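You operate a simulated robot arm through the tools that you are given. There is no shell and no other tool.

You are at the controls of a simulated robot arm. One attempt, no reset.

Task
Pull the yellow cap off the white pipe and sand off the burr.
Fine: the cap goes in the small tan tray; put the sanding block back. What is to be rubbed or washed off counts as gone when no trace of it is left.

The check looks at the end state, three seconds after you hand in, the way a careful person would. Anything else that was tipped, shoved, dropped, spilled or broken makes it a failure. Lids that push on must go on centred and level and be pressed home; caps that screw on are set level and turned clockwise until they are tight.

Robot
A 7-joint arm with a two-finger parallel gripper, fixed in place. Base frame: the origin is at the foot of the arm, x ahead of it, y to its left, z up; the work surface is at about z = 0. Lengths are in m, angles in rad, forces in N, time in s.
With the tool pointing down near the work surface it reaches from about 0.22 to 0.58 m from the base axis. Its first joint turns from -1.152 to 1.152 rad. Payload 2.5 kg.
The tool frame sits at the grasp point between the pads (the TCP): z along the fingers, y along the line on which they close. The tips reach 0.023 m beyond it. Largest opening 0.094 m; finger width 0.038, thickness 0.01; the body of the gripper, 0.054 by 0.096 m, starts 0.039 m behind the TCP.
Orientation is that of the tool frame in the base frame, as a unit quaternion [w, x, y, z]. With the fingers straight down and closing along the base's y, the tool's x points along the base's -x, its y along +y and its z along -z.

Tools
- The arm moves only by the tool drive_tool. Its argument "increments" is a list of rows, each an object of numbers (a shift or turn left out is 0, a gripper value left out holds the last): "x", "y", "z": the shift along the tool's x, y, z in units of 400 mm (1.0 is 400 mm); "rx", "ry", "rz": the turn, a rotation vector about the tool's x, y, z in units of 45 degrees (1.0 is 45 degrees); "grip": the closure in counts, from 0 (fully open) to 255 (shut). In form: [{"x": .., "y": .., "z": .., "rx": .., "ry": .., "rz": .., "grip": ..}, ...]. A call has 1 to 20 rows; each row is the pose to reach, as a shift and turn from the pose commanded when the call began, along the tool's axes at that moment. A call with a number of a shift or a turn outside -1 to 1 is refused whole. A row lasts 0.2 s, in which the tool goes at most 0.05 m and 0.15 rad; a call with a longer step from one row to the next is refused whole, and so is a gripper value outside its range. Where a pose cannot be reached the arm comes as near as it can. A force on the tool above 40 N (or 10 N above the force at the start of the call, whichever is more), or a blocked arm, ends the call early, and 0.2 s more pass. The fingers move at their own pace (about 0.108 m/s each) and stop on an object; they squeeze with about 40 N. The grip force told is the motor's: it shows also when the fingers shut on nothing. Time passes only in rows, and 0.2 s behind the last, so rows that repeat a pose let the fingers close. The reply holds the time, the measured pose of the TCP, the force on the tool along the base axes, the opening and the grip force, in the units named above and with some noise, with the torque about the TCP (base axes, N m) and any sound that the robot's microphone picked up, and new pictures: "views" is both (left out), scene, wrist or none.
- Cameras (640 x 400 px; columns grow to the right, rows downward): "scene" is fixed at [0.0871, -0.3886, 0.5541]; the picture's right is [0.98, -0.19, 0.00], its down [-0.09, -0.45, -0.89] and it looks along [0.17, 0.88, -0.45] (base axes); focal length 311 px, centre (320, 200). "wrist" rides on the gripper at [0.086, 0.016, -0.075] in the tool frame; the picture's right is [-0.18, 0.98, 0.00], its down [-0.58, -0.11, -0.81] and it looks along [-0.79, -0.15, 0.59] (tool axes); focal length 243 px, centre (320, 200). There is no depth. A picture from a camera that has moved, and an enlarged one, comes with that camera's place and axes in the base frame and with its lens.
- enlarge(camera, box): a new picture of the part [left, top, right, bottom] of that camera's present view, enlarged. The clock stands still meanwhile.
- hand_in(): hands the job in; it is judged then, once.

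Places have to be worked out from the pictures, the camera data and where the tool is seen. Open the gripper and draw the arm clear of the work before you hand the job in, unless the task says otherwise.

The tools are called after "Call:" as name(argument=value, ...) on one line, values as JSON. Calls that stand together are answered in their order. drive_tool: Moves the arm, as the interface text tells. Its arguments: {"type":"object","properties":{"increments":{"type":"array"},"views":{"type":"string","enum":["both","scene","wrist","none"]}},"required":["increments"]} The other tools are called the same way: enlarge (camera, box) takes an enlarged picture of a part of a camera's view; hand_in () hands the job in.

At the start:

```text
time_s: 0.0
tool_pos: [0.2686, 0.2454, 0.4356]
tool_rot: [0.0, 0.0, 1.0, 0.0]
contact_force: [-1.2, 0.6, -0.3]
moment: [0.01, 0.04, 0.0]
gripper_width: 0.0941
finger_force: 0.0
```

scene: 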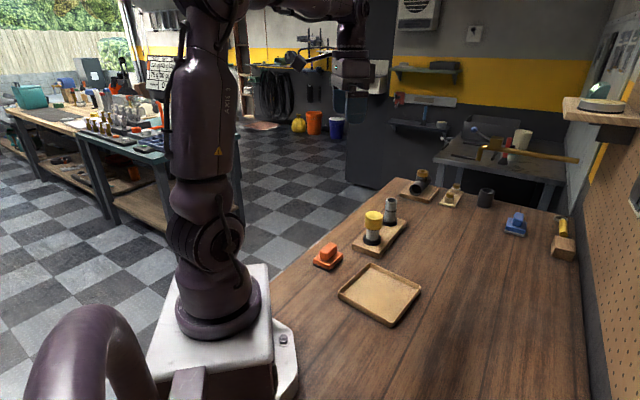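
wrist: 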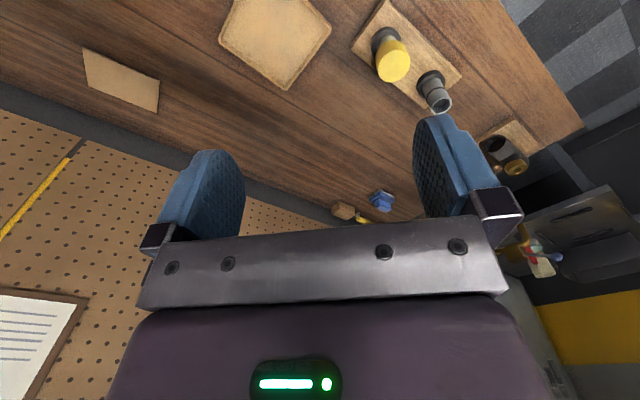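

I'll look closer at the workbench before moving. The scene shows a stand with a yellow-capped pipe, a tan tray, and orange and blue blocks.

Call:
enlarge(camera="scene", box=[300, 170, 460, 330])

Call:
enlarge(camera="scene", box=[440, 150, 640, 280])

Call:
enlarge(camera="wrist", box=[200, 0, 600, 240])

```text
2.50 times, centred on (380, 250) of scene
camera zoom: at [0.0871, -0.3886, 0.5541], right [0.98, -0.19, 0.0], down [-0.09, -0.45, -0.89], along [0.17, 0.88, -0.45], focal length 778 px, centre (170, 75)
```

zoom: 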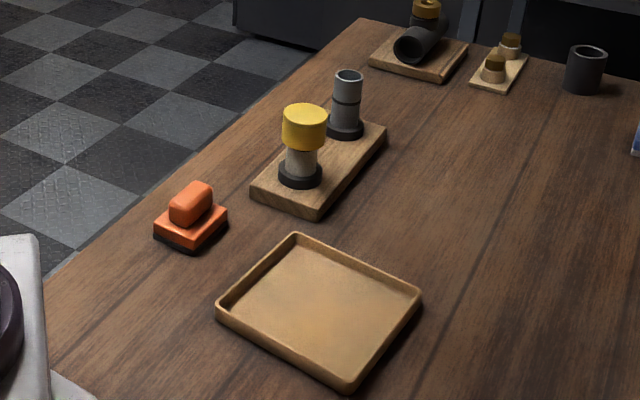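

```text
3.08 times, centred on (540, 215) of scene
camera zoom: at [0.0871, -0.3886, 0.5541], right [0.98, -0.19, 0.0], down [-0.09, -0.45, -0.89], along [0.17, 0.88, -0.45], focal length 958 px, centre (-357, 154)
```

zoom: 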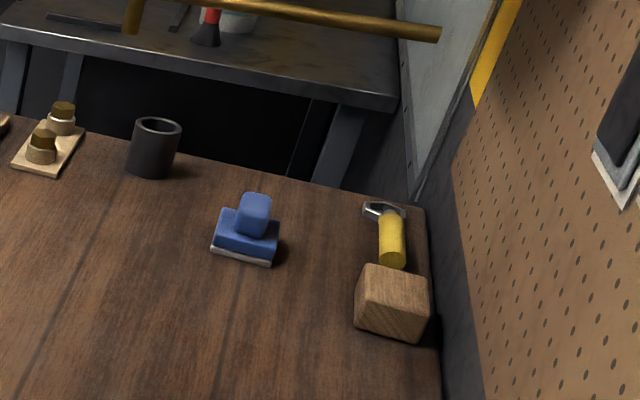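

```text
1.60 times, centred on (400, 120) of wrist
camera zoom: at [0.1798, 0.2615, 0.5093], right [0.18, 0.98, 0.0], down [0.58, -0.11, 0.81], along [0.79, -0.15, -0.59], focal length 388 px, centre (192, 328)
```

zoom: 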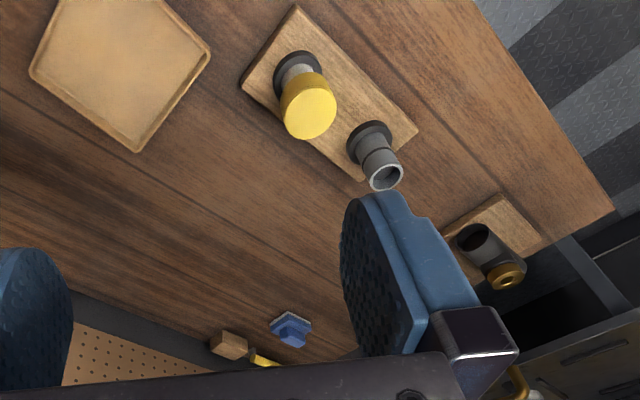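

The blue block works out at about 0.93 m from the base, so it is out of reach. The orange block is at about (0.24, 0.29), the capped pipe at about (0.385, 0.343), and a tan tray at about (0.34, 0.15). I'll check the other tan object at the left of the wrist view.

Call:
enlarge(camera="wrist", box=[0, 0, 240, 150])

Call:
enlarge(camera="wrist", box=[350, 10, 480, 120])

Call:
enlarge(camera="scene", box=[345, 195, 415, 255])

Call:
enlarge(camera="scene", box=[300, 230, 360, 275])

```text
2.67 times, centred on (120, 75) of wrist
camera zoom: at [0.1798, 0.2615, 0.5093], right [0.18, 0.98, 0.0], down [0.58, -0.11, 0.81], along [0.79, -0.15, -0.59], focal length 647 px, centre (853, 533)
```

zoom: 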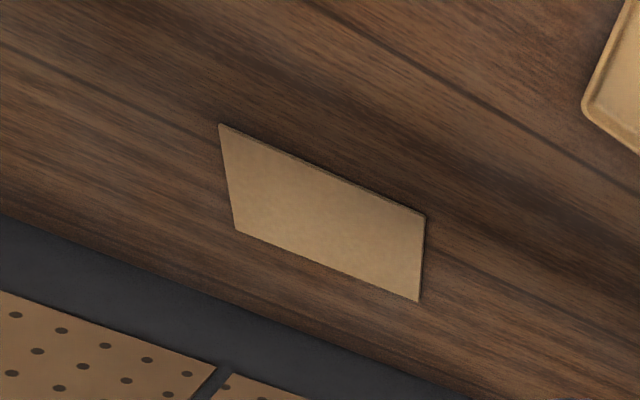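

```text
3.64 times, centred on (415, 65) of wrist
camera zoom: at [0.1798, 0.2615, 0.5093], right [0.18, 0.98, 0.0], down [0.58, -0.11, 0.81], along [0.79, -0.15, -0.59], focal length 882 px, centre (-26, 691)
```

zoom: 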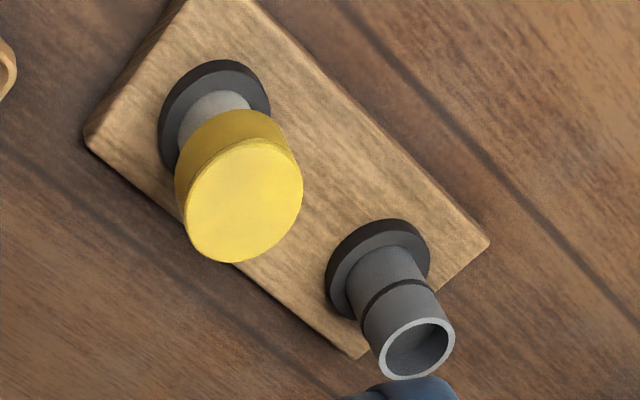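

```text
6.67 times, centred on (380, 225) of scene
camera zoom: at [0.0871, -0.3886, 0.5541], right [0.98, -0.19, 0.0], down [-0.09, -0.45, -0.89], along [0.17, 0.88, -0.45], focal length 2076 px, centre (-80, 33)
```

zoom: 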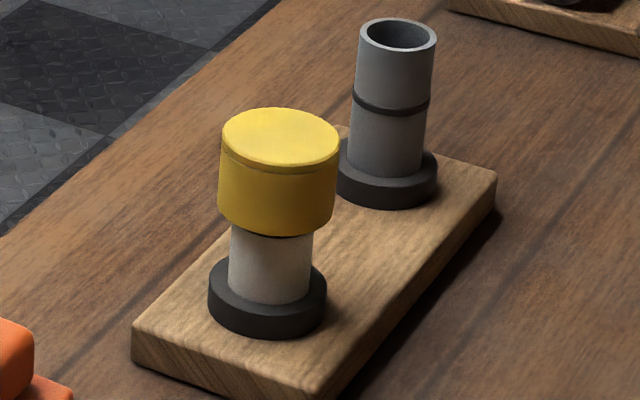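

```text
8.89 times, centred on (330, 252) of scene
camera zoom: at [0.0871, -0.3886, 0.5541], right [0.98, -0.19, 0.0], down [-0.09, -0.45, -0.89], along [0.17, 0.88, -0.45], focal length 2768 px, centre (231, -267)
```

zoom: 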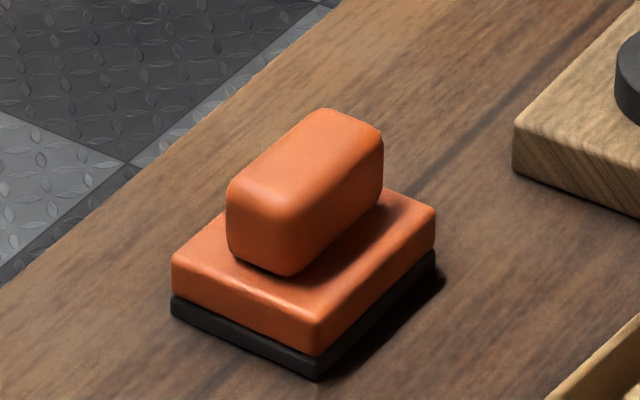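

The tan piece on the left is flat cardboard, so the rimmed tan tray is the one near (0.34, 0.15). The orange block has a dark abrasive pad and a handle lying along about 45°. I'll move above the capped pipe with the tool yawed 45° and look again.

Call:
drive_tool(increments=[{"x": -0.042, "y": 0.036, "z": 0.06, "rz": -0.143}, {"x": -0.084, "y": 0.073, "z": 0.12, "rz": -0.286}, {"x": -0.125, "y": 0.109, "z": 0.18, "rz": -0.429}, {"x": -0.167, "y": 0.146, "z": 0.24, "rz": -0.571}, {"x": -0.209, "y": 0.182, "z": 0.3, "rz": -0.714}, {"x": -0.251, "y": 0.219, "z": 0.36, "rz": -0.857}, {"x": -0.2925, "y": 0.255, "z": 0.42, "rz": -1.0}, {"x": -0.2925, "y": 0.255, "z": 0.42, "rz": -1.0}])

```text
time_s: 1.8
tool_pos: [0.383, 0.3463, 0.2674]
tool_rot: [0.0, -0.384, 0.923, 0.0]
contact_force: [0.3, -0.3, 0.1]
moment: [-0.01, 0.01, 0.01]
gripper_width: 0.0939
finger_force: 0.1
camera wrist: at [0.3107, 0.2971, 0.3407], right [-0.57, 0.82, 0.0], down [0.49, 0.33, 0.81], along [0.66, 0.46, -0.59], focal length 243 px, centre (320, 200)
```

scene: 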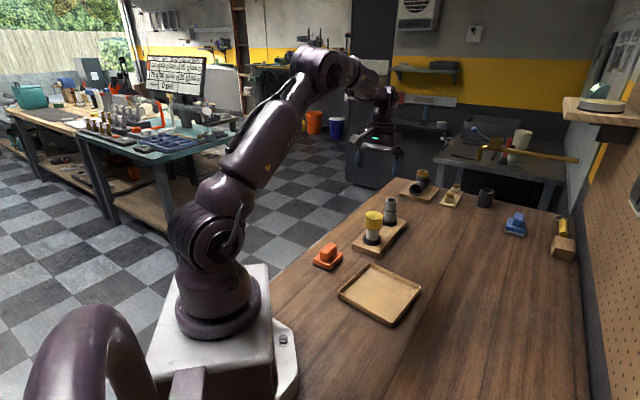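
wrist: 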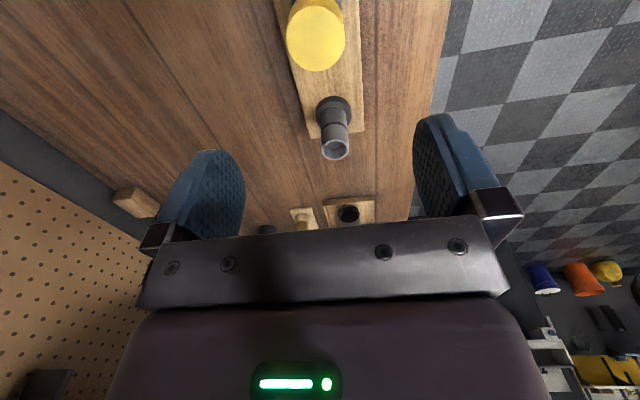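

The cap shows nearly below the tool, in column ~316. I'll enlarge the wrist view to refine the cap centre.

Call:
enlarge(camera="wrist", box=[240, 0, 400, 100])

Call:
enlarge(camera="scene", box=[345, 195, 415, 255])

```text
4.00 times, centred on (320, 50) of wrist
camera zoom: at [0.3107, 0.2971, 0.3407], right [-0.57, 0.82, 0.0], down [0.49, 0.33, 0.81], along [0.66, 0.46, -0.59], focal length 970 px, centre (320, 800)
```

zoom: 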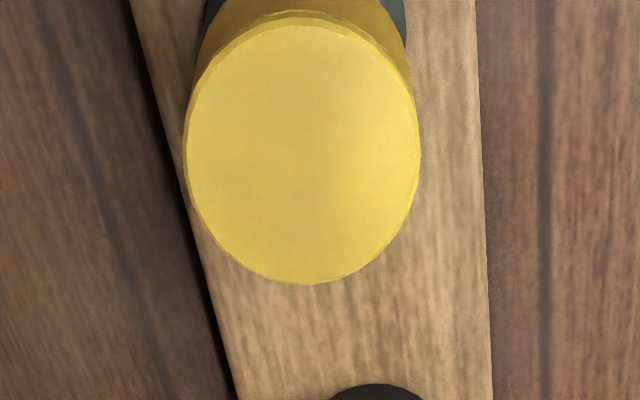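

```text
6.67 times, centred on (380, 225) of scene
camera zoom: at [0.0871, -0.3886, 0.5541], right [0.98, -0.19, 0.0], down [-0.09, -0.45, -0.89], along [0.17, 0.88, -0.45], focal length 2076 px, centre (-80, 33)
```

zoom: 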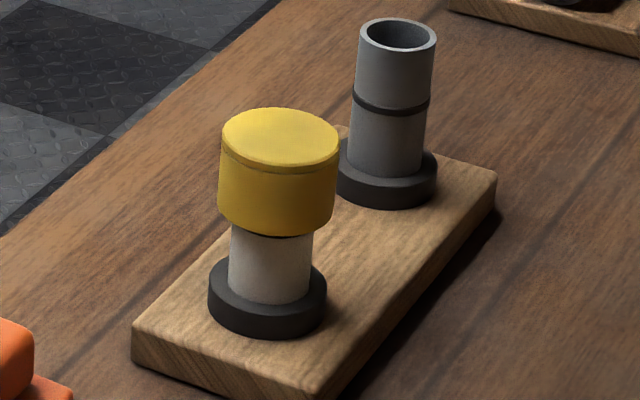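

The cap is about 0.051 m across and roughly 3–4 mm off the tool axis. I'll correct that and go down to z≈0.165 to check alignment.

Call:
drive_tool(increments=[{"x": 0.004, "y": -0.004, "z": 0.09}, {"x": 0.008, "y": -0.007, "z": 0.18}, {"x": 0.008, "y": -0.007, "z": 0.255}, {"x": 0.008, "y": -0.007, "z": 0.255}])

```text
time_s: 2.8
tool_pos: [0.3831, 0.3431, 0.1657]
tool_rot: [0.0, -0.383, 0.924, 0.0]
contact_force: [-0.6, -0.6, 0.3]
moment: [0.02, -0.01, 0.02]
gripper_width: 0.0939
finger_force: 0.2
camera wrist: at [0.31, 0.2935, 0.2389], right [-0.56, 0.83, 0.0], down [0.49, 0.33, 0.81], along [0.67, 0.46, -0.59], focal length 243 px, centre (320, 200)
```

scene: 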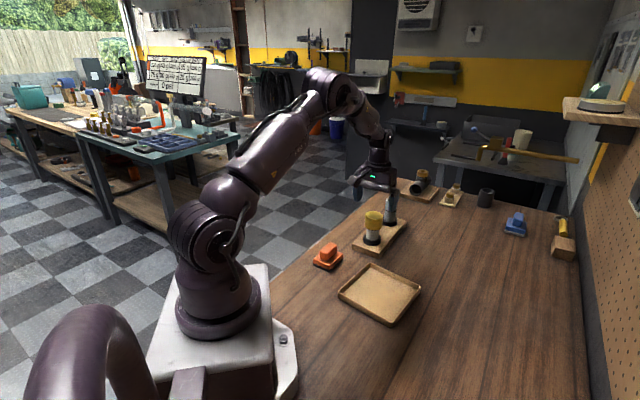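
wrist: 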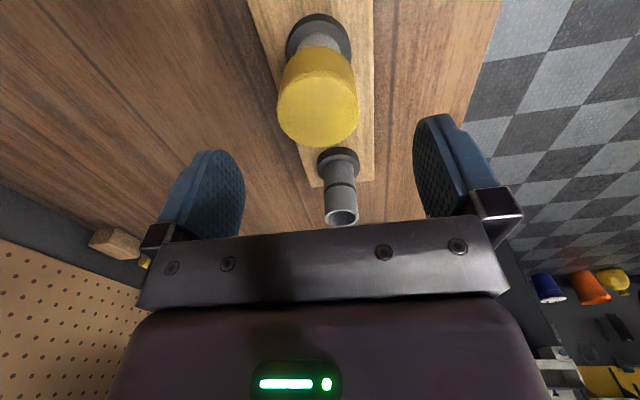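

Call:
enlarge(camera="wrist", box=[240, 60, 400, 160])

```text
4.00 times, centred on (320, 110) of wrist
camera zoom: at [0.31, 0.2935, 0.2389], right [-0.56, 0.83, 0.0], down [0.49, 0.33, 0.81], along [0.67, 0.46, -0.59], focal length 970 px, centre (320, 560)
```

zoom: 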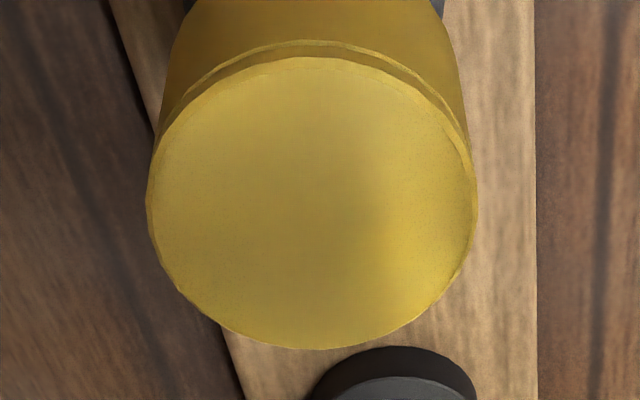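

The offset is now about 1.5 mm along the closing axis. I'll correct it and descend to TCP z≈0.092, around the cap.

Call:
drive_tool(increments=[{"y": -0.003, "z": 0.06}, {"y": -0.003, "z": 0.12}, {"y": -0.003, "z": 0.184}, {"y": -0.003, "z": 0.184}])

```text
time_s: 3.8
tool_pos: [0.3857, 0.3433, 0.0913]
tool_rot: [0.001, -0.383, 0.924, 0.001]
contact_force: [0.1, 0.2, 0.4]
moment: [-0.05, 0.0, 0.0]
gripper_width: 0.0937
finger_force: 0.1
camera wrist: at [0.3111, 0.2925, 0.1652], right [-0.57, 0.82, 0.0], down [0.49, 0.33, 0.81], along [0.67, 0.46, -0.59], focal length 243 px, centre (320, 200)
```

scene: 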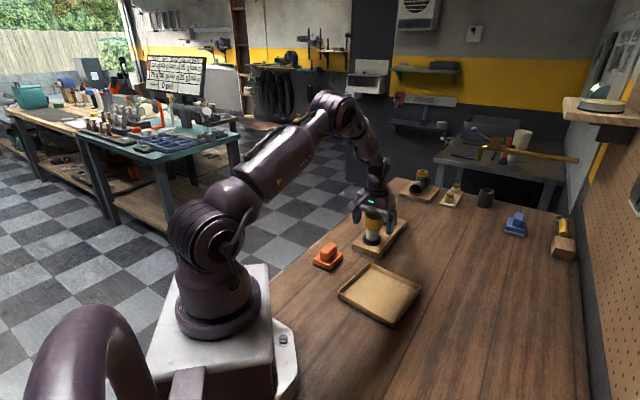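
wrist: 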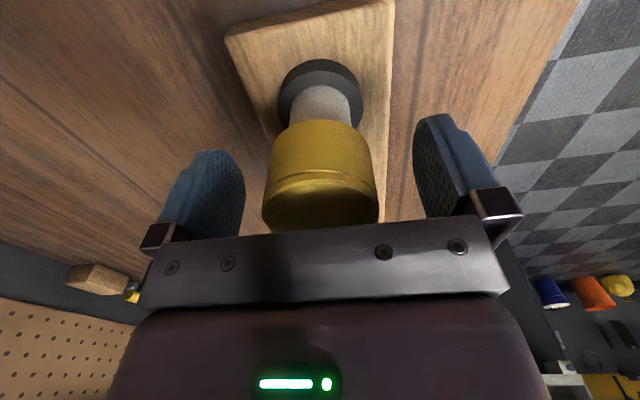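

The cap sits centred between the pads at about column 320. I'll close on it now.

Call:
drive_tool(increments=[{"grip": 255}, {"grip": 255}, {"grip": 255}, {"grip": 255}])

```text
time_s: 4.8
tool_pos: [0.3849, 0.3429, 0.0906]
tool_rot: [0.0, -0.382, 0.924, 0.0]
contact_force: [-0.2, 2.1, -0.6]
moment: [0.0, 0.0, 0.0]
gripper_width: 0.0494
finger_force: 39.7
camera wrist: at [0.311, 0.2924, 0.1653], right [-0.57, 0.82, 0.0], down [0.49, 0.33, 0.81], along [0.67, 0.46, -0.59], focal length 243 px, centre (320, 200)
```

scene: 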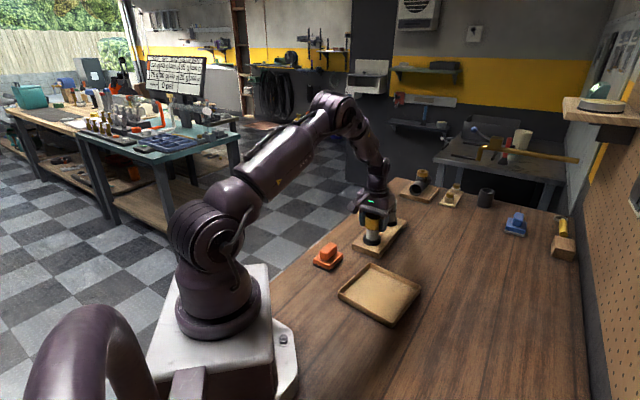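
wrist: 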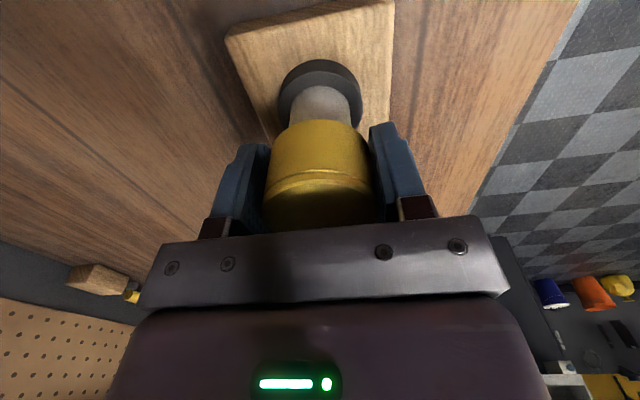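

It's gripped at 0.049 m with little side load. I'll pull straight up in small steps and watch the force.

Call:
drive_tool(increments=[{"z": -0.005, "grip": 255}, {"z": -0.01}, {"z": -0.015}, {"z": -0.02}], views="wrist")

```text
time_s: 5.8
tool_pos: [0.3853, 0.3429, 0.0994]
tool_rot: [0.0, -0.383, 0.924, 0.0]
contact_force: [-0.4, 0.2, -0.8]
moment: [0.02, -0.02, -0.01]
gripper_width: 0.0495
finger_force: 39.8
camera wrist: at [0.3113, 0.2924, 0.1736], right [-0.56, 0.83, 0.0], down [0.49, 0.33, 0.81], along [0.67, 0.46, -0.59], focal length 243 px, centre (320, 200)
```

wrist: 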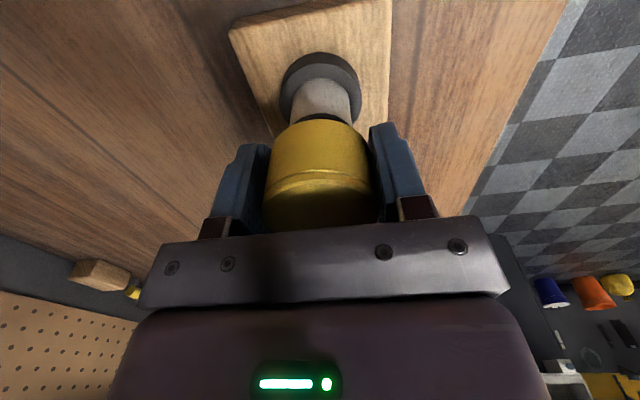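

The cap is sliding off freely: the board stays put and more of the pipe shows. I'll keep lifting straight up.

Call:
drive_tool(increments=[{"z": -0.02, "grip": 255}, {"z": -0.05}, {"z": -0.08}, {"z": -0.12}, {"z": -0.17}, {"z": -0.22}, {"z": -0.22}])

```text
time_s: 7.4
tool_pos: [0.385, 0.3427, 0.1882]
tool_rot: [0.0, -0.383, 0.924, 0.0]
contact_force: [-0.3, 1.0, -0.5]
moment: [-0.01, 0.0, 0.0]
gripper_width: 0.0494
finger_force: 40.3
camera wrist: at [0.311, 0.2926, 0.2621], right [-0.56, 0.83, 0.0], down [0.49, 0.33, 0.81], along [0.67, 0.46, -0.59], focal length 243 px, centre (320, 200)
```

scene: 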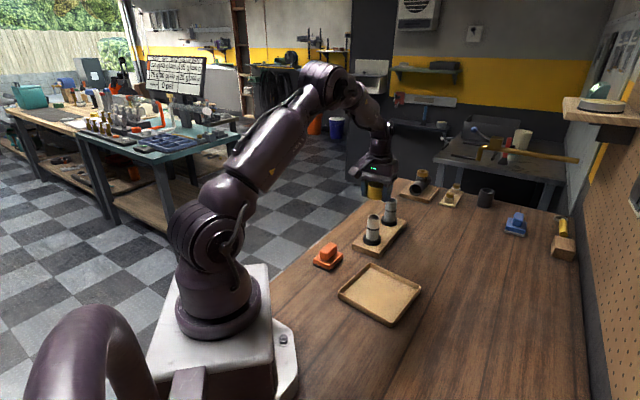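
wrist: 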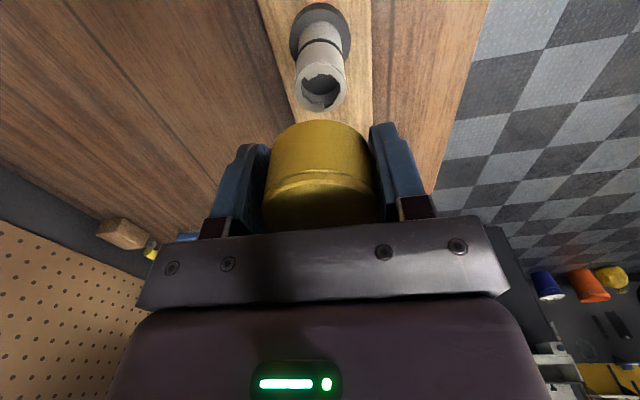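

The cap is off, and something is visible on the pipe's rim. I'll zoom in to see the burr.

Call:
enlarge(camera="wrist", box=[270, 0, 380, 120])

Call:
enlarge(camera="scene", box=[350, 200, 400, 250])

Call:
enlarge(camera="scene", box=[330, 255, 430, 335])

```text
3.33 times, centred on (325, 60) of wrist
camera zoom: at [0.311, 0.2926, 0.2621], right [-0.56, 0.83, 0.0], down [0.49, 0.33, 0.81], along [0.67, 0.46, -0.59], focal length 809 px, centre (303, 667)
```

zoom: 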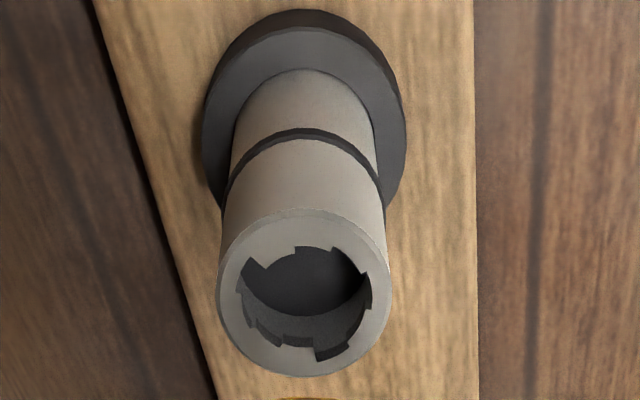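

```text
8.00 times, centred on (375, 225) of scene
camera zoom: at [0.0871, -0.3886, 0.5541], right [0.98, -0.19, 0.0], down [-0.09, -0.45, -0.89], along [0.17, 0.88, -0.45], focal length 2491 px, centre (-120, 0)
```

zoom: 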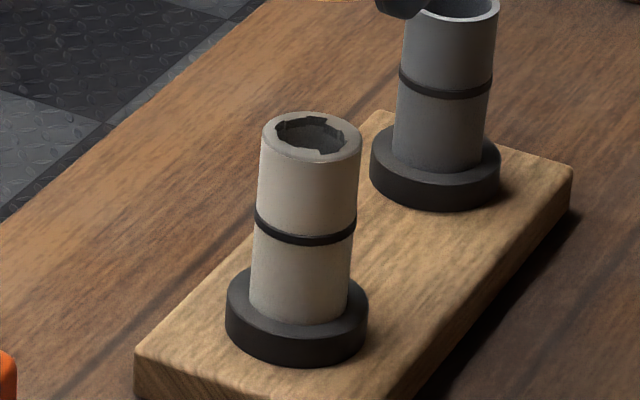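

```text
5.00 times, centred on (380, 295) of scene
camera zoom: at [0.0871, -0.3886, 0.5541], right [0.98, -0.19, 0.0], down [-0.09, -0.45, -0.89], along [0.17, 0.88, -0.45], focal length 1557 px, centre (20, -275)
```

zoom: 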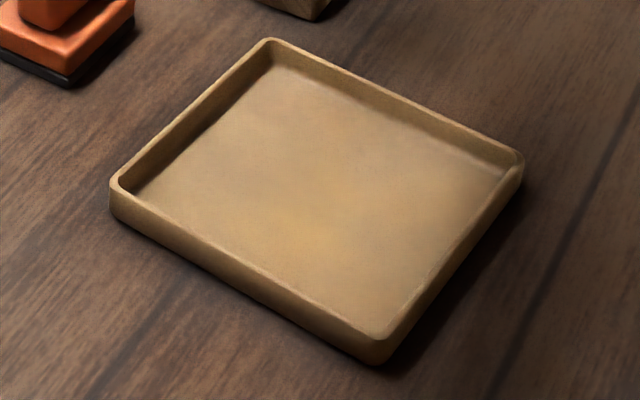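

The burr is a jagged lip around the rim of the pipe's top face. Before placing the cap, I'll check how far the fingertips reach below it.

Call:
enlarge(camera="scene", box=[345, 155, 405, 210])

Call:
enlarge(camera="wrist", box=[200, 100, 440, 250])

```text
7.27 times, centred on (375, 182) of scene
camera zoom: at [0.0871, -0.3886, 0.5541], right [0.98, -0.19, 0.0], down [-0.09, -0.45, -0.89], along [0.17, 0.88, -0.45], focal length 2264 px, centre (-80, 327)
```

zoom: 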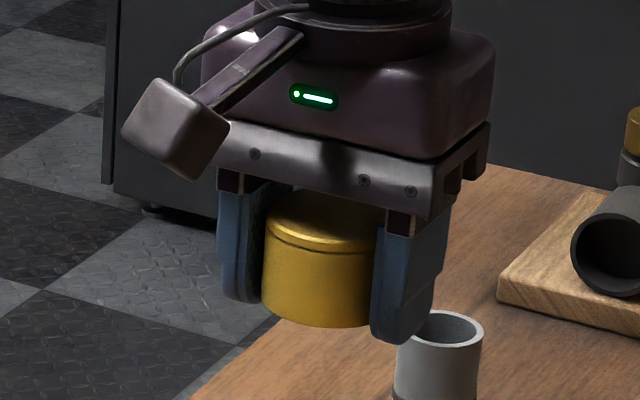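

```text
2.67 times, centred on (320, 175) of wrist
camera zoom: at [0.311, 0.2926, 0.2621], right [-0.56, 0.83, 0.0], down [0.49, 0.33, 0.81], along [0.67, 0.46, -0.59], focal length 647 px, centre (320, 267)
```

zoom: 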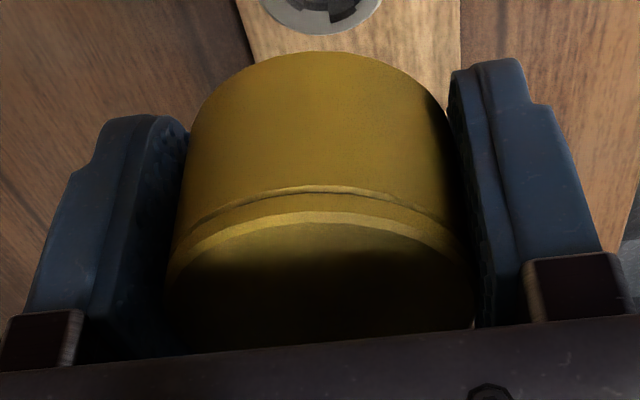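

The fingertips extend only about 2–3 mm below the cap's edge. I'll carry the cap over to the tray centre, about (0.339, 0.153), staying above everything.

Call:
drive_tool(increments=[{"x": 0.07, "y": -0.042, "z": 0.0, "grip": 255}, {"x": 0.14, "y": -0.085, "z": 0.0}, {"x": 0.21, "y": -0.127, "z": 0.03}, {"x": 0.28, "y": -0.17, "z": 0.07}, {"x": 0.35, "y": -0.212, "z": 0.11}, {"x": 0.417, "y": -0.2545, "z": 0.15}, {"x": 0.417, "y": -0.2545, "z": 0.15}])

```text
time_s: 9.0
tool_pos: [0.3396, 0.1516, 0.128]
tool_rot: [0.001, -0.383, 0.924, 0.0]
contact_force: [-1.4, 1.3, 0.1]
moment: [-0.01, 0.02, 0.0]
gripper_width: 0.0494
finger_force: 40.0
camera wrist: at [0.2655, 0.1021, 0.2017], right [-0.57, 0.82, 0.0], down [0.49, 0.33, 0.81], along [0.67, 0.46, -0.59], focal length 243 px, centre (320, 200)
```

scene: 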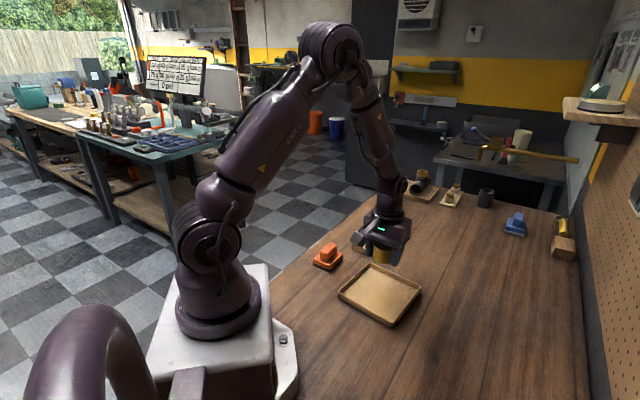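
wrist: 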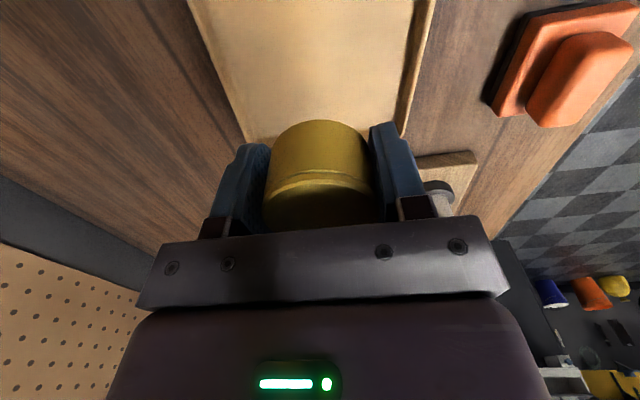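

The tray is well below the cap. The far wall is about 64 mm ahead of the TCP and the side walls are symmetric. I'll lower most of the way.

Call:
drive_tool(increments=[{"x": 0.005, "y": -0.003, "z": 0.08, "grip": 255}, {"x": 0.01, "y": -0.004, "z": 0.16}, {"x": 0.01, "y": -0.004, "z": 0.22}, {"x": 0.01, "y": -0.004, "z": 0.235}, {"x": 0.01, "y": -0.004, "z": 0.235}])

```text
time_s: 10.2
tool_pos: [0.3381, 0.1474, 0.0344]
tool_rot: [0.0, -0.382, 0.924, -0.001]
contact_force: [0.7, 0.2, -1.3]
moment: [0.02, -0.01, 0.02]
gripper_width: 0.0492
finger_force: 39.9
camera wrist: at [0.2641, 0.0985, 0.1079], right [-0.56, 0.83, 0.0], down [0.49, 0.33, 0.81], along [0.67, 0.46, -0.59], focal length 243 px, centre (320, 200)
```

scene: 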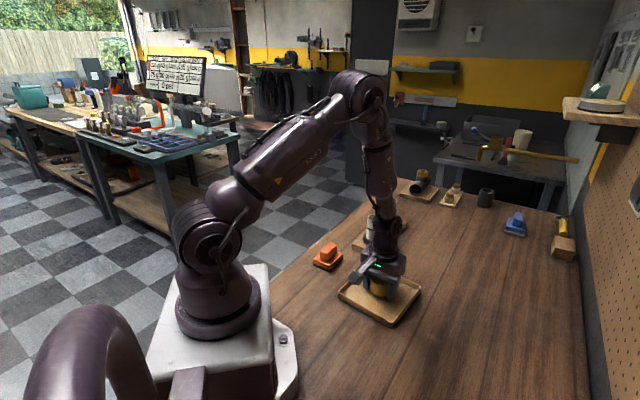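
wrist: 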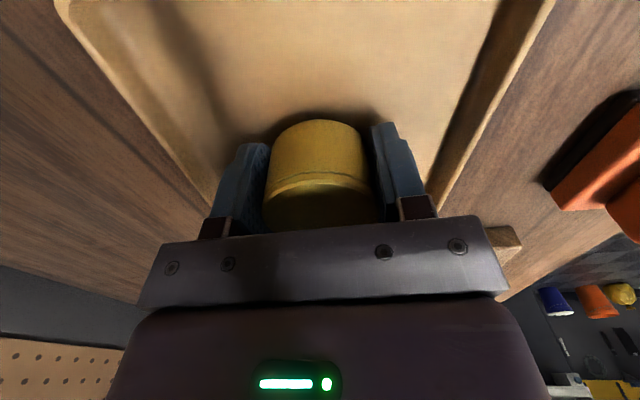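

The cap is inside the tray, just above the floor. I'll creep down in 1 mm steps, watching for contact.

Call:
drive_tool(increments=[{"z": 0.0025, "grip": 255}, {"z": 0.005}, {"z": 0.0075}, {"z": 0.01}, {"z": 0.0115}, {"z": 0.0115}], views="none")

Call:
enlarge(camera="scene", box=[330, 230, 430, 330])

```text
time_s: 11.6
tool_pos: [0.3375, 0.1483, 0.0293]
tool_rot: [0.0, -0.383, 0.924, 0.0]
contact_force: [-0.4, 0.0, -0.1]
moment: [0.0, 0.02, -0.02]
gripper_width: 0.0496
finger_force: 40.2
```

```text
4.00 times, centred on (380, 280) of scene
camera zoom: at [0.0871, -0.3886, 0.5541], right [0.98, -0.19, 0.0], down [-0.09, -0.45, -0.89], along [0.17, 0.88, -0.45], focal length 1245 px, centre (80, -120)
```

zoom: 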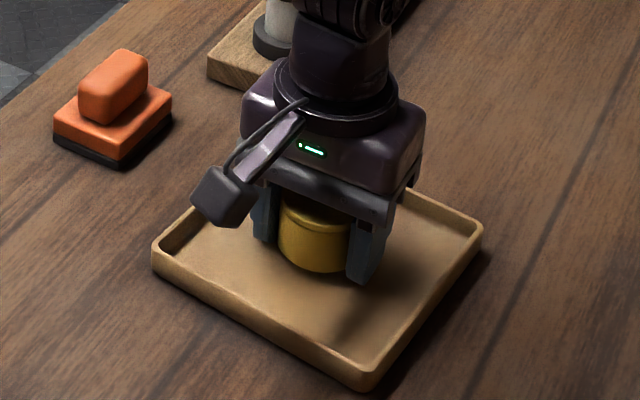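

No contact yet, with the tips at about z=0.006. I'll keep creeping down slowly.

Call:
drive_tool(increments=[{"z": 0.0015, "grip": 255}, {"z": 0.003}, {"z": 0.0045}, {"z": 0.0045}], views="none")

```text
time_s: 12.6
tool_pos: [0.3379, 0.1486, 0.0281]
tool_rot: [0.0, -0.383, 0.924, 0.0]
contact_force: [-4.0, -2.5, 11.2]
moment: [0.02, 0.08, 0.07]
gripper_width: 0.0494
finger_force: 40.0
```

Contact shows about 11 N upward, so the cap or tips are on the tray floor. I'll ease off slightly and open the fingers partway.

Call:
drive_tool(increments=[{"z": -0.0025, "grip": 255}, {"z": -0.0025, "grip": 110}, {"z": -0.0025, "grip": 80}, {"z": -0.0025, "grip": 80}])

```text
time_s: 13.6
tool_pos: [0.337, 0.1483, 0.0291]
tool_rot: [0.0, -0.382, 0.924, 0.0]
contact_force: [-0.7, -0.5, 0.1]
moment: [-0.01, -0.02, 0.0]
gripper_width: 0.0646
finger_force: 0.1
camera wrist: at [0.2639, 0.0986, 0.1024], right [-0.56, 0.83, 0.0], down [0.49, 0.33, 0.81], along [0.67, 0.46, -0.59], focal length 243 px, centre (320, 200)
```

scene: 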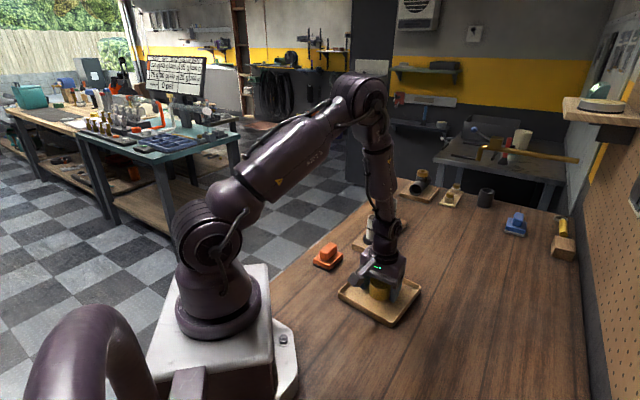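
wrist: 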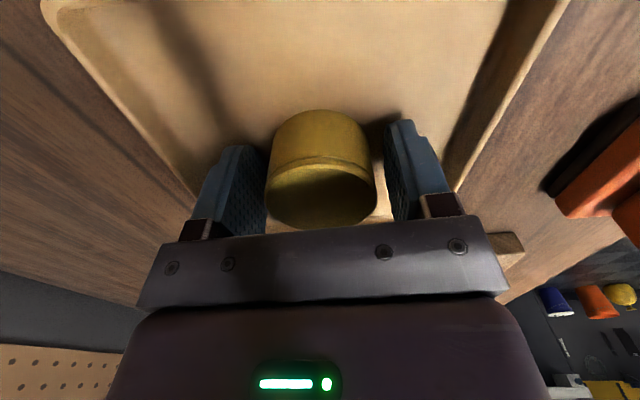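

The cap is standing free with clearance on both sides. I'll lift straight up and move above the orange sanding block.

Call:
drive_tool(increments=[{"z": -0.05, "grip": 80}, {"z": -0.12}, {"z": -0.2}, {"z": -0.3}, {"x": -0.02, "y": 0.087, "z": -0.32}, {"x": -0.042, "y": 0.175, "z": -0.32}, {"x": -0.062, "y": 0.262, "z": -0.32}, {"x": -0.083, "y": 0.35, "z": -0.32}, {"x": -0.104, "y": 0.437, "z": -0.32}, {"x": -0.104, "y": 0.437, "z": -0.32}])

```text
time_s: 15.8
tool_pos: [0.2429, 0.3033, 0.1575]
tool_rot: [0.0, -0.383, 0.924, 0.0]
contact_force: [0.5, 0.0, 0.1]
moment: [0.01, 0.01, 0.0]
gripper_width: 0.0648
finger_force: 0.1
camera wrist: at [0.1693, 0.252, 0.2307], right [-0.56, 0.83, 0.0], down [0.49, 0.33, 0.81], along [0.67, 0.46, -0.59], focal length 243 px, centre (320, 200)
```

scene: 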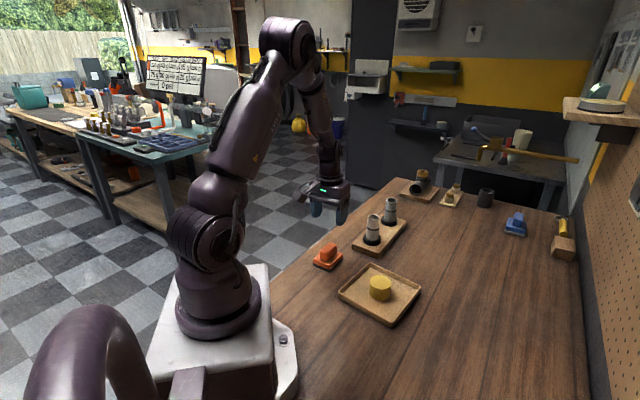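
wrist: 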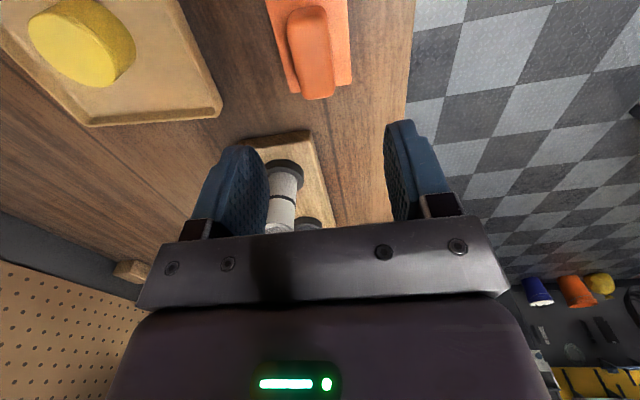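

The cap sits well inside the tray. Now I'll measure the sanding block's handle from the wrist view.

Call:
enlarge(camera="wrist", box=[230, 0, 390, 110])

Call:
enlarge(camera="scene", box=[305, 235, 350, 275])

```text
3.64 times, centred on (310, 55) of wrist
camera zoom: at [0.1693, 0.252, 0.2307], right [-0.56, 0.83, 0.0], down [0.49, 0.33, 0.81], along [0.67, 0.46, -0.59], focal length 882 px, centre (356, 727)
```

zoom: 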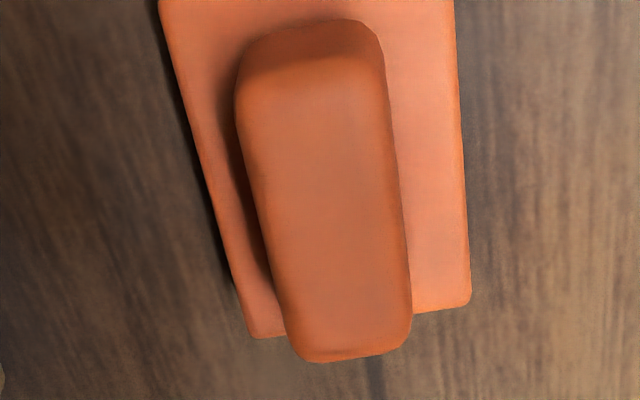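

```text
10.00 times, centred on (328, 255) of scene
camera zoom: at [0.0871, -0.3886, 0.5541], right [0.98, -0.19, 0.0], down [-0.09, -0.45, -0.89], along [0.17, 0.88, -0.45], focal length 3113 px, centre (245, -350)
```

zoom: 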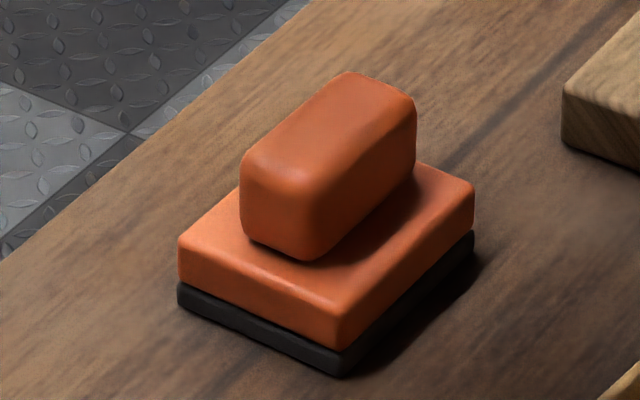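

The handle is about 25 mm wide. Its centre is offset about (+5, −4) mm in the tool frame and it is rotated about 2.5°. I'll correct for that, come down to z≈0.095 and recheck.

Call:
drive_tool(increments=[{"x": 0.007, "y": -0.005, "z": 0.05, "rz": 0.03, "grip": 80}, {"x": 0.013, "y": -0.0105, "z": 0.1, "rz": 0.06}, {"x": 0.013, "y": -0.0105, "z": 0.156, "rz": 0.06}, {"x": 0.013, "y": -0.0105, "z": 0.156, "rz": 0.06}])

Call:
enlarge(camera="wrist", box=[220, 20, 420, 145])

```text
time_s: 16.8
tool_pos: [0.2433, 0.2936, 0.0929]
tool_rot: [0.0, -0.361, 0.932, 0.0]
contact_force: [-0.3, 0.0, -0.3]
moment: [0.03, 0.05, 0.03]
gripper_width: 0.0645
finger_force: 0.1
camera wrist: at [0.167, 0.2484, 0.1677], right [-0.53, 0.85, 0.0], down [0.5, 0.31, 0.81], along [0.69, 0.42, -0.59], focal length 243 px, centre (320, 200)
```

scene: 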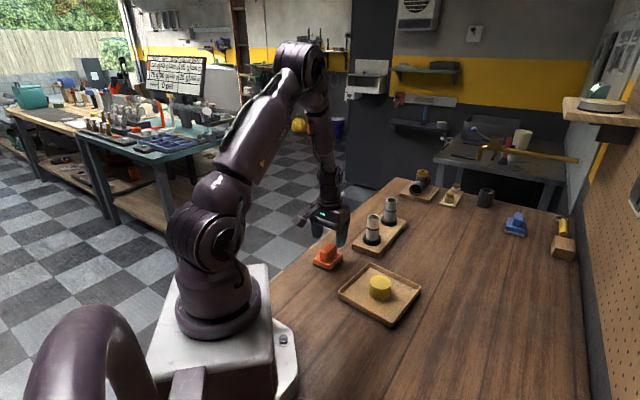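
wrist: 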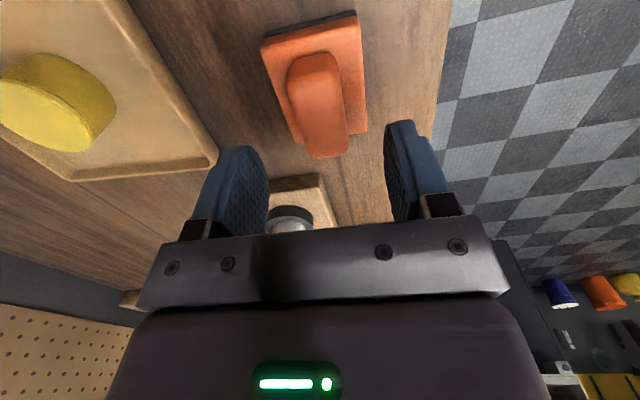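

```text
3.20 times, centred on (320, 82) of wrist
camera zoom: at [0.167, 0.2484, 0.1677], right [-0.53, 0.85, 0.0], down [0.5, 0.31, 0.81], along [0.69, 0.42, -0.59], focal length 776 px, centre (320, 576)
```

zoom: 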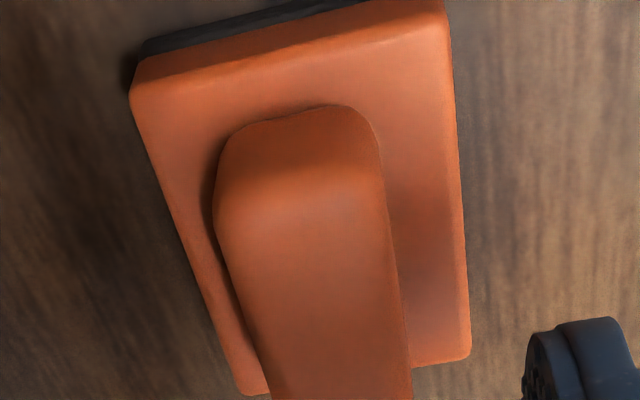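

The handle and base are aligned with the tool within about 1 mm. I'll descend to z≈0.048, keeping the tips just above the base plate, and then close.

Call:
drive_tool(increments=[{"y": 0.0015, "z": 0.04, "grip": 80}, {"y": 0.0015, "z": 0.08}, {"y": 0.0015, "z": 0.1}, {"y": 0.0015, "z": 0.108}, {"y": 0.0015, "z": 0.112}, {"y": 0.0015, "z": 0.112}])

Call:
enlarge(camera="scene", box=[295, 210, 375, 280])

```text
time_s: 18.2
tool_pos: [0.242, 0.2943, 0.0487]
tool_rot: [0.0, -0.36, 0.933, 0.0]
contact_force: [1.3, -0.8, -0.6]
moment: [-0.01, 0.02, -0.01]
gripper_width: 0.0646
finger_force: 0.1
camera wrist: at [0.1658, 0.2491, 0.1226], right [-0.53, 0.85, 0.0], down [0.5, 0.31, 0.81], along [0.69, 0.42, -0.59], focal length 243 px, centre (320, 200)
```

scene: 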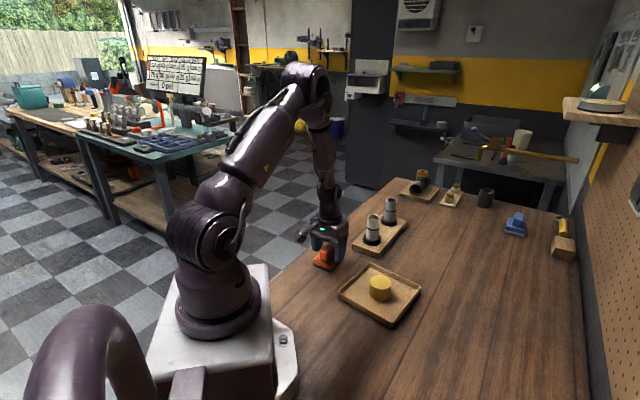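
wrist: 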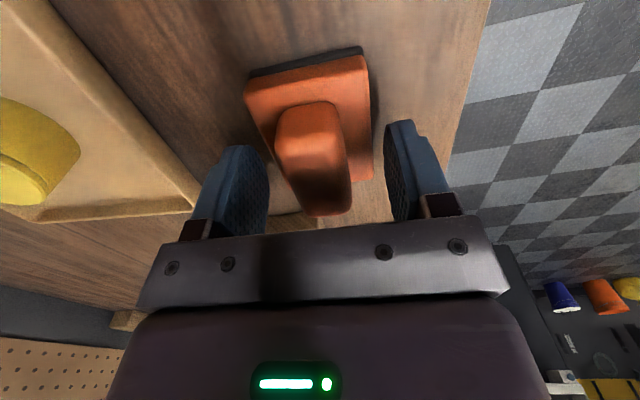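

```text
5.71 times, centred on (335, 245) of scene
camera zoom: at [0.0871, -0.3886, 0.5541], right [0.98, -0.19, 0.0], down [-0.09, -0.45, -0.89], along [0.17, 0.88, -0.45], focal length 1779 px, centre (234, -57)
```

zoom: 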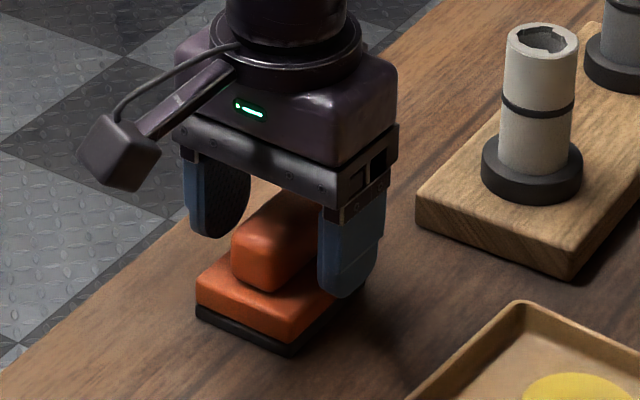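

The tips are just above the base plate. I'll go 1 mm lower and close on the handle.

Call:
drive_tool(increments=[{"z": 0.0025, "grip": 80}, {"z": 0.0025, "grip": 80}, {"z": 0.0025, "grip": 255}, {"z": 0.0025, "grip": 255}, {"z": 0.0025, "grip": 255}])

```text
time_s: 19.4
tool_pos: [0.242, 0.295, 0.0487]
tool_rot: [0.0, -0.361, 0.933, -0.001]
contact_force: [-0.4, -0.1, 0.1]
moment: [-0.02, -0.01, -0.04]
gripper_width: 0.0273
finger_force: 39.8
camera wrist: at [0.1656, 0.249, 0.1221], right [-0.53, 0.85, 0.0], down [0.5, 0.31, 0.81], along [0.69, 0.42, -0.59], focal length 243 px, centre (320, 200)
```

scene: 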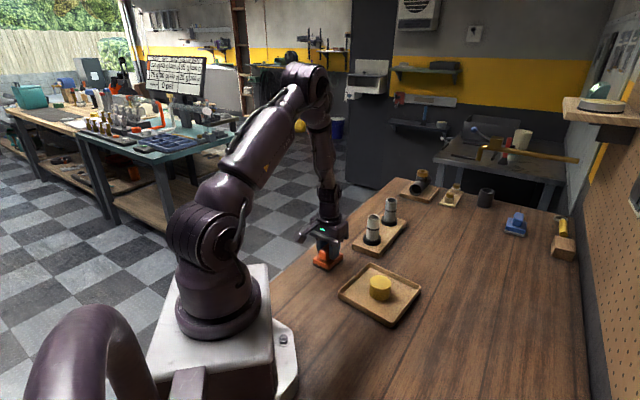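
wrist: 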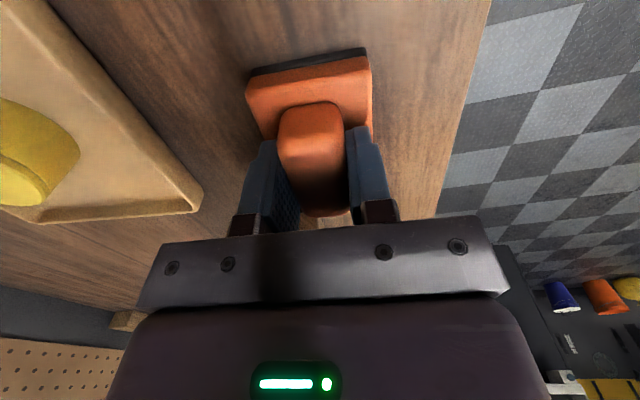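

I've got a firm grip on the handle at 0.027 m, with TCP z≈0.048, so the pad is about 0.048 below the TCP. I'll lift it and carry it above the pipe with clearance.

Call:
drive_tool(increments=[{"z": -0.04, "grip": 255}, {"z": -0.12}, {"z": -0.21}, {"z": -0.3}, {"z": -0.375}, {"x": -0.07, "y": -0.03, "z": -0.375}, {"x": -0.14, "y": -0.06, "z": -0.375}, {"x": -0.21, "y": -0.091, "z": -0.375}, {"x": -0.28, "y": -0.122, "z": -0.375}, {"x": -0.346, "y": -0.151, "z": -0.375}, {"x": -0.346, "y": -0.151, "z": -0.375}])

Call:
enlarge(camera="scene", box=[335, 150, 425, 260])

```text
time_s: 21.8
tool_pos: [0.3867, 0.343, 0.1987]
tool_rot: [0.001, -0.36, 0.933, 0.0]
contact_force: [0.3, 0.2, -2.1]
moment: [-0.01, -0.01, -0.02]
gripper_width: 0.0275
finger_force: 40.5
camera wrist: at [0.3095, 0.2976, 0.2726], right [-0.53, 0.85, 0.0], down [0.5, 0.31, 0.81], along [0.69, 0.42, -0.59], focal length 243 px, centre (320, 200)
```

scene: 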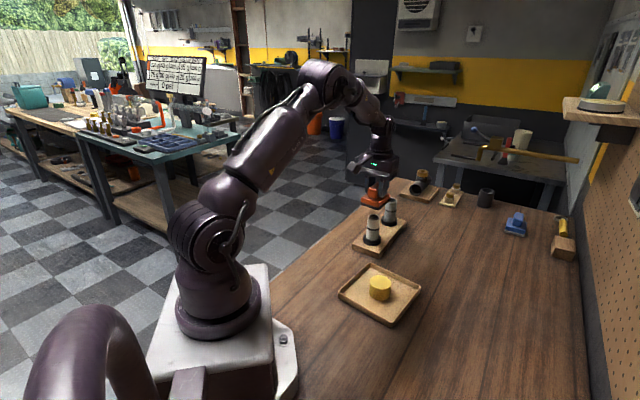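
wrist: 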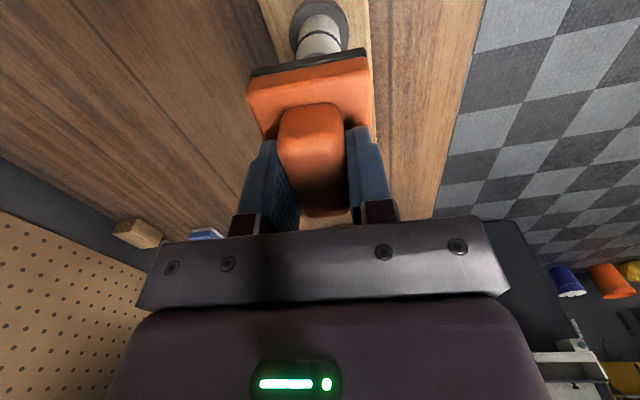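

```text
3.64 times, centred on (380, 205) of scene
camera zoom: at [0.0871, -0.3886, 0.5541], right [0.98, -0.19, 0.0], down [-0.09, -0.45, -0.89], along [0.17, 0.88, -0.45], focal length 1132 px, centre (102, 182)
```

zoom: 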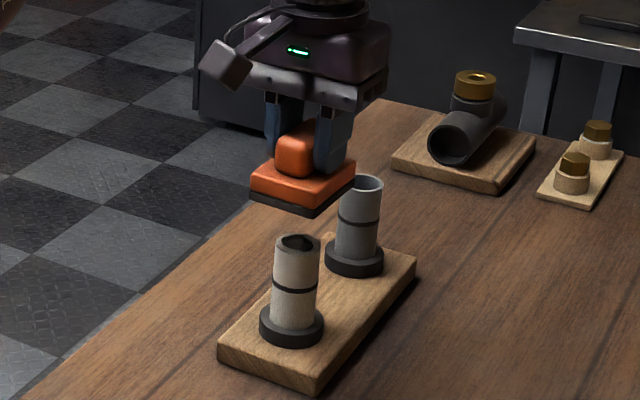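

The block is level above the white pipe. I'll descend to just above expected contact (TCP ≈ 0.157).

Call:
drive_tool(increments=[{"x": 0.002, "y": 0.002, "z": 0.04, "grip": 255}, {"x": 0.002, "y": 0.002, "z": 0.08}, {"x": 0.002, "y": 0.002, "z": 0.104}, {"x": 0.002, "y": 0.002, "z": 0.104}])

Call:
enlarge(camera="scene", box=[345, 180, 415, 260])

```text
time_s: 22.8
tool_pos: [0.3851, 0.3438, 0.156]
tool_rot: [0.0, -0.361, 0.933, 0.0]
contact_force: [0.2, -0.5, -1.0]
moment: [0.0, 0.03, -0.02]
gripper_width: 0.0275
finger_force: 39.5
camera wrist: at [0.3082, 0.2978, 0.2306], right [-0.53, 0.85, 0.0], down [0.5, 0.31, 0.81], along [0.69, 0.42, -0.59], focal length 243 px, centre (320, 200)
```

scene: 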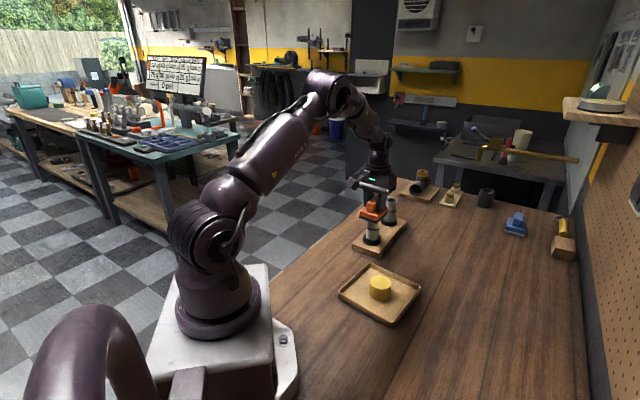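
wrist: 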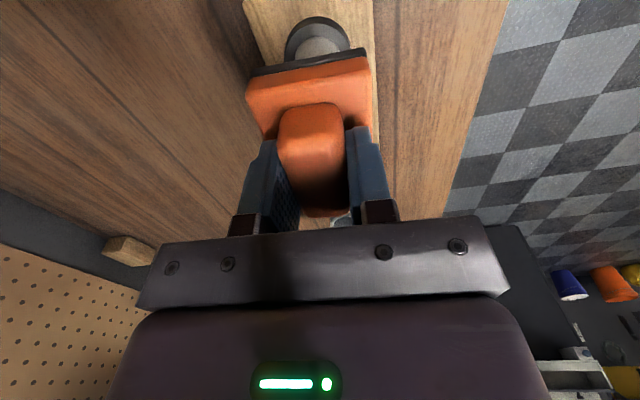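

```text
5.00 times, centred on (380, 220) of scene
camera zoom: at [0.0871, -0.3886, 0.5541], right [0.98, -0.19, 0.0], down [-0.09, -0.45, -0.89], along [0.17, 0.88, -0.45], focal length 1557 px, centre (20, 100)
```

zoom: 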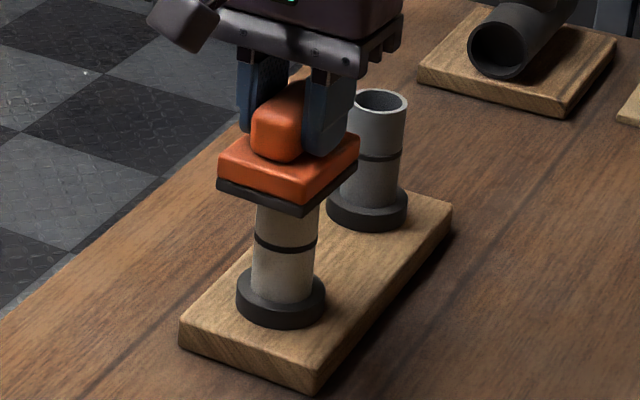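

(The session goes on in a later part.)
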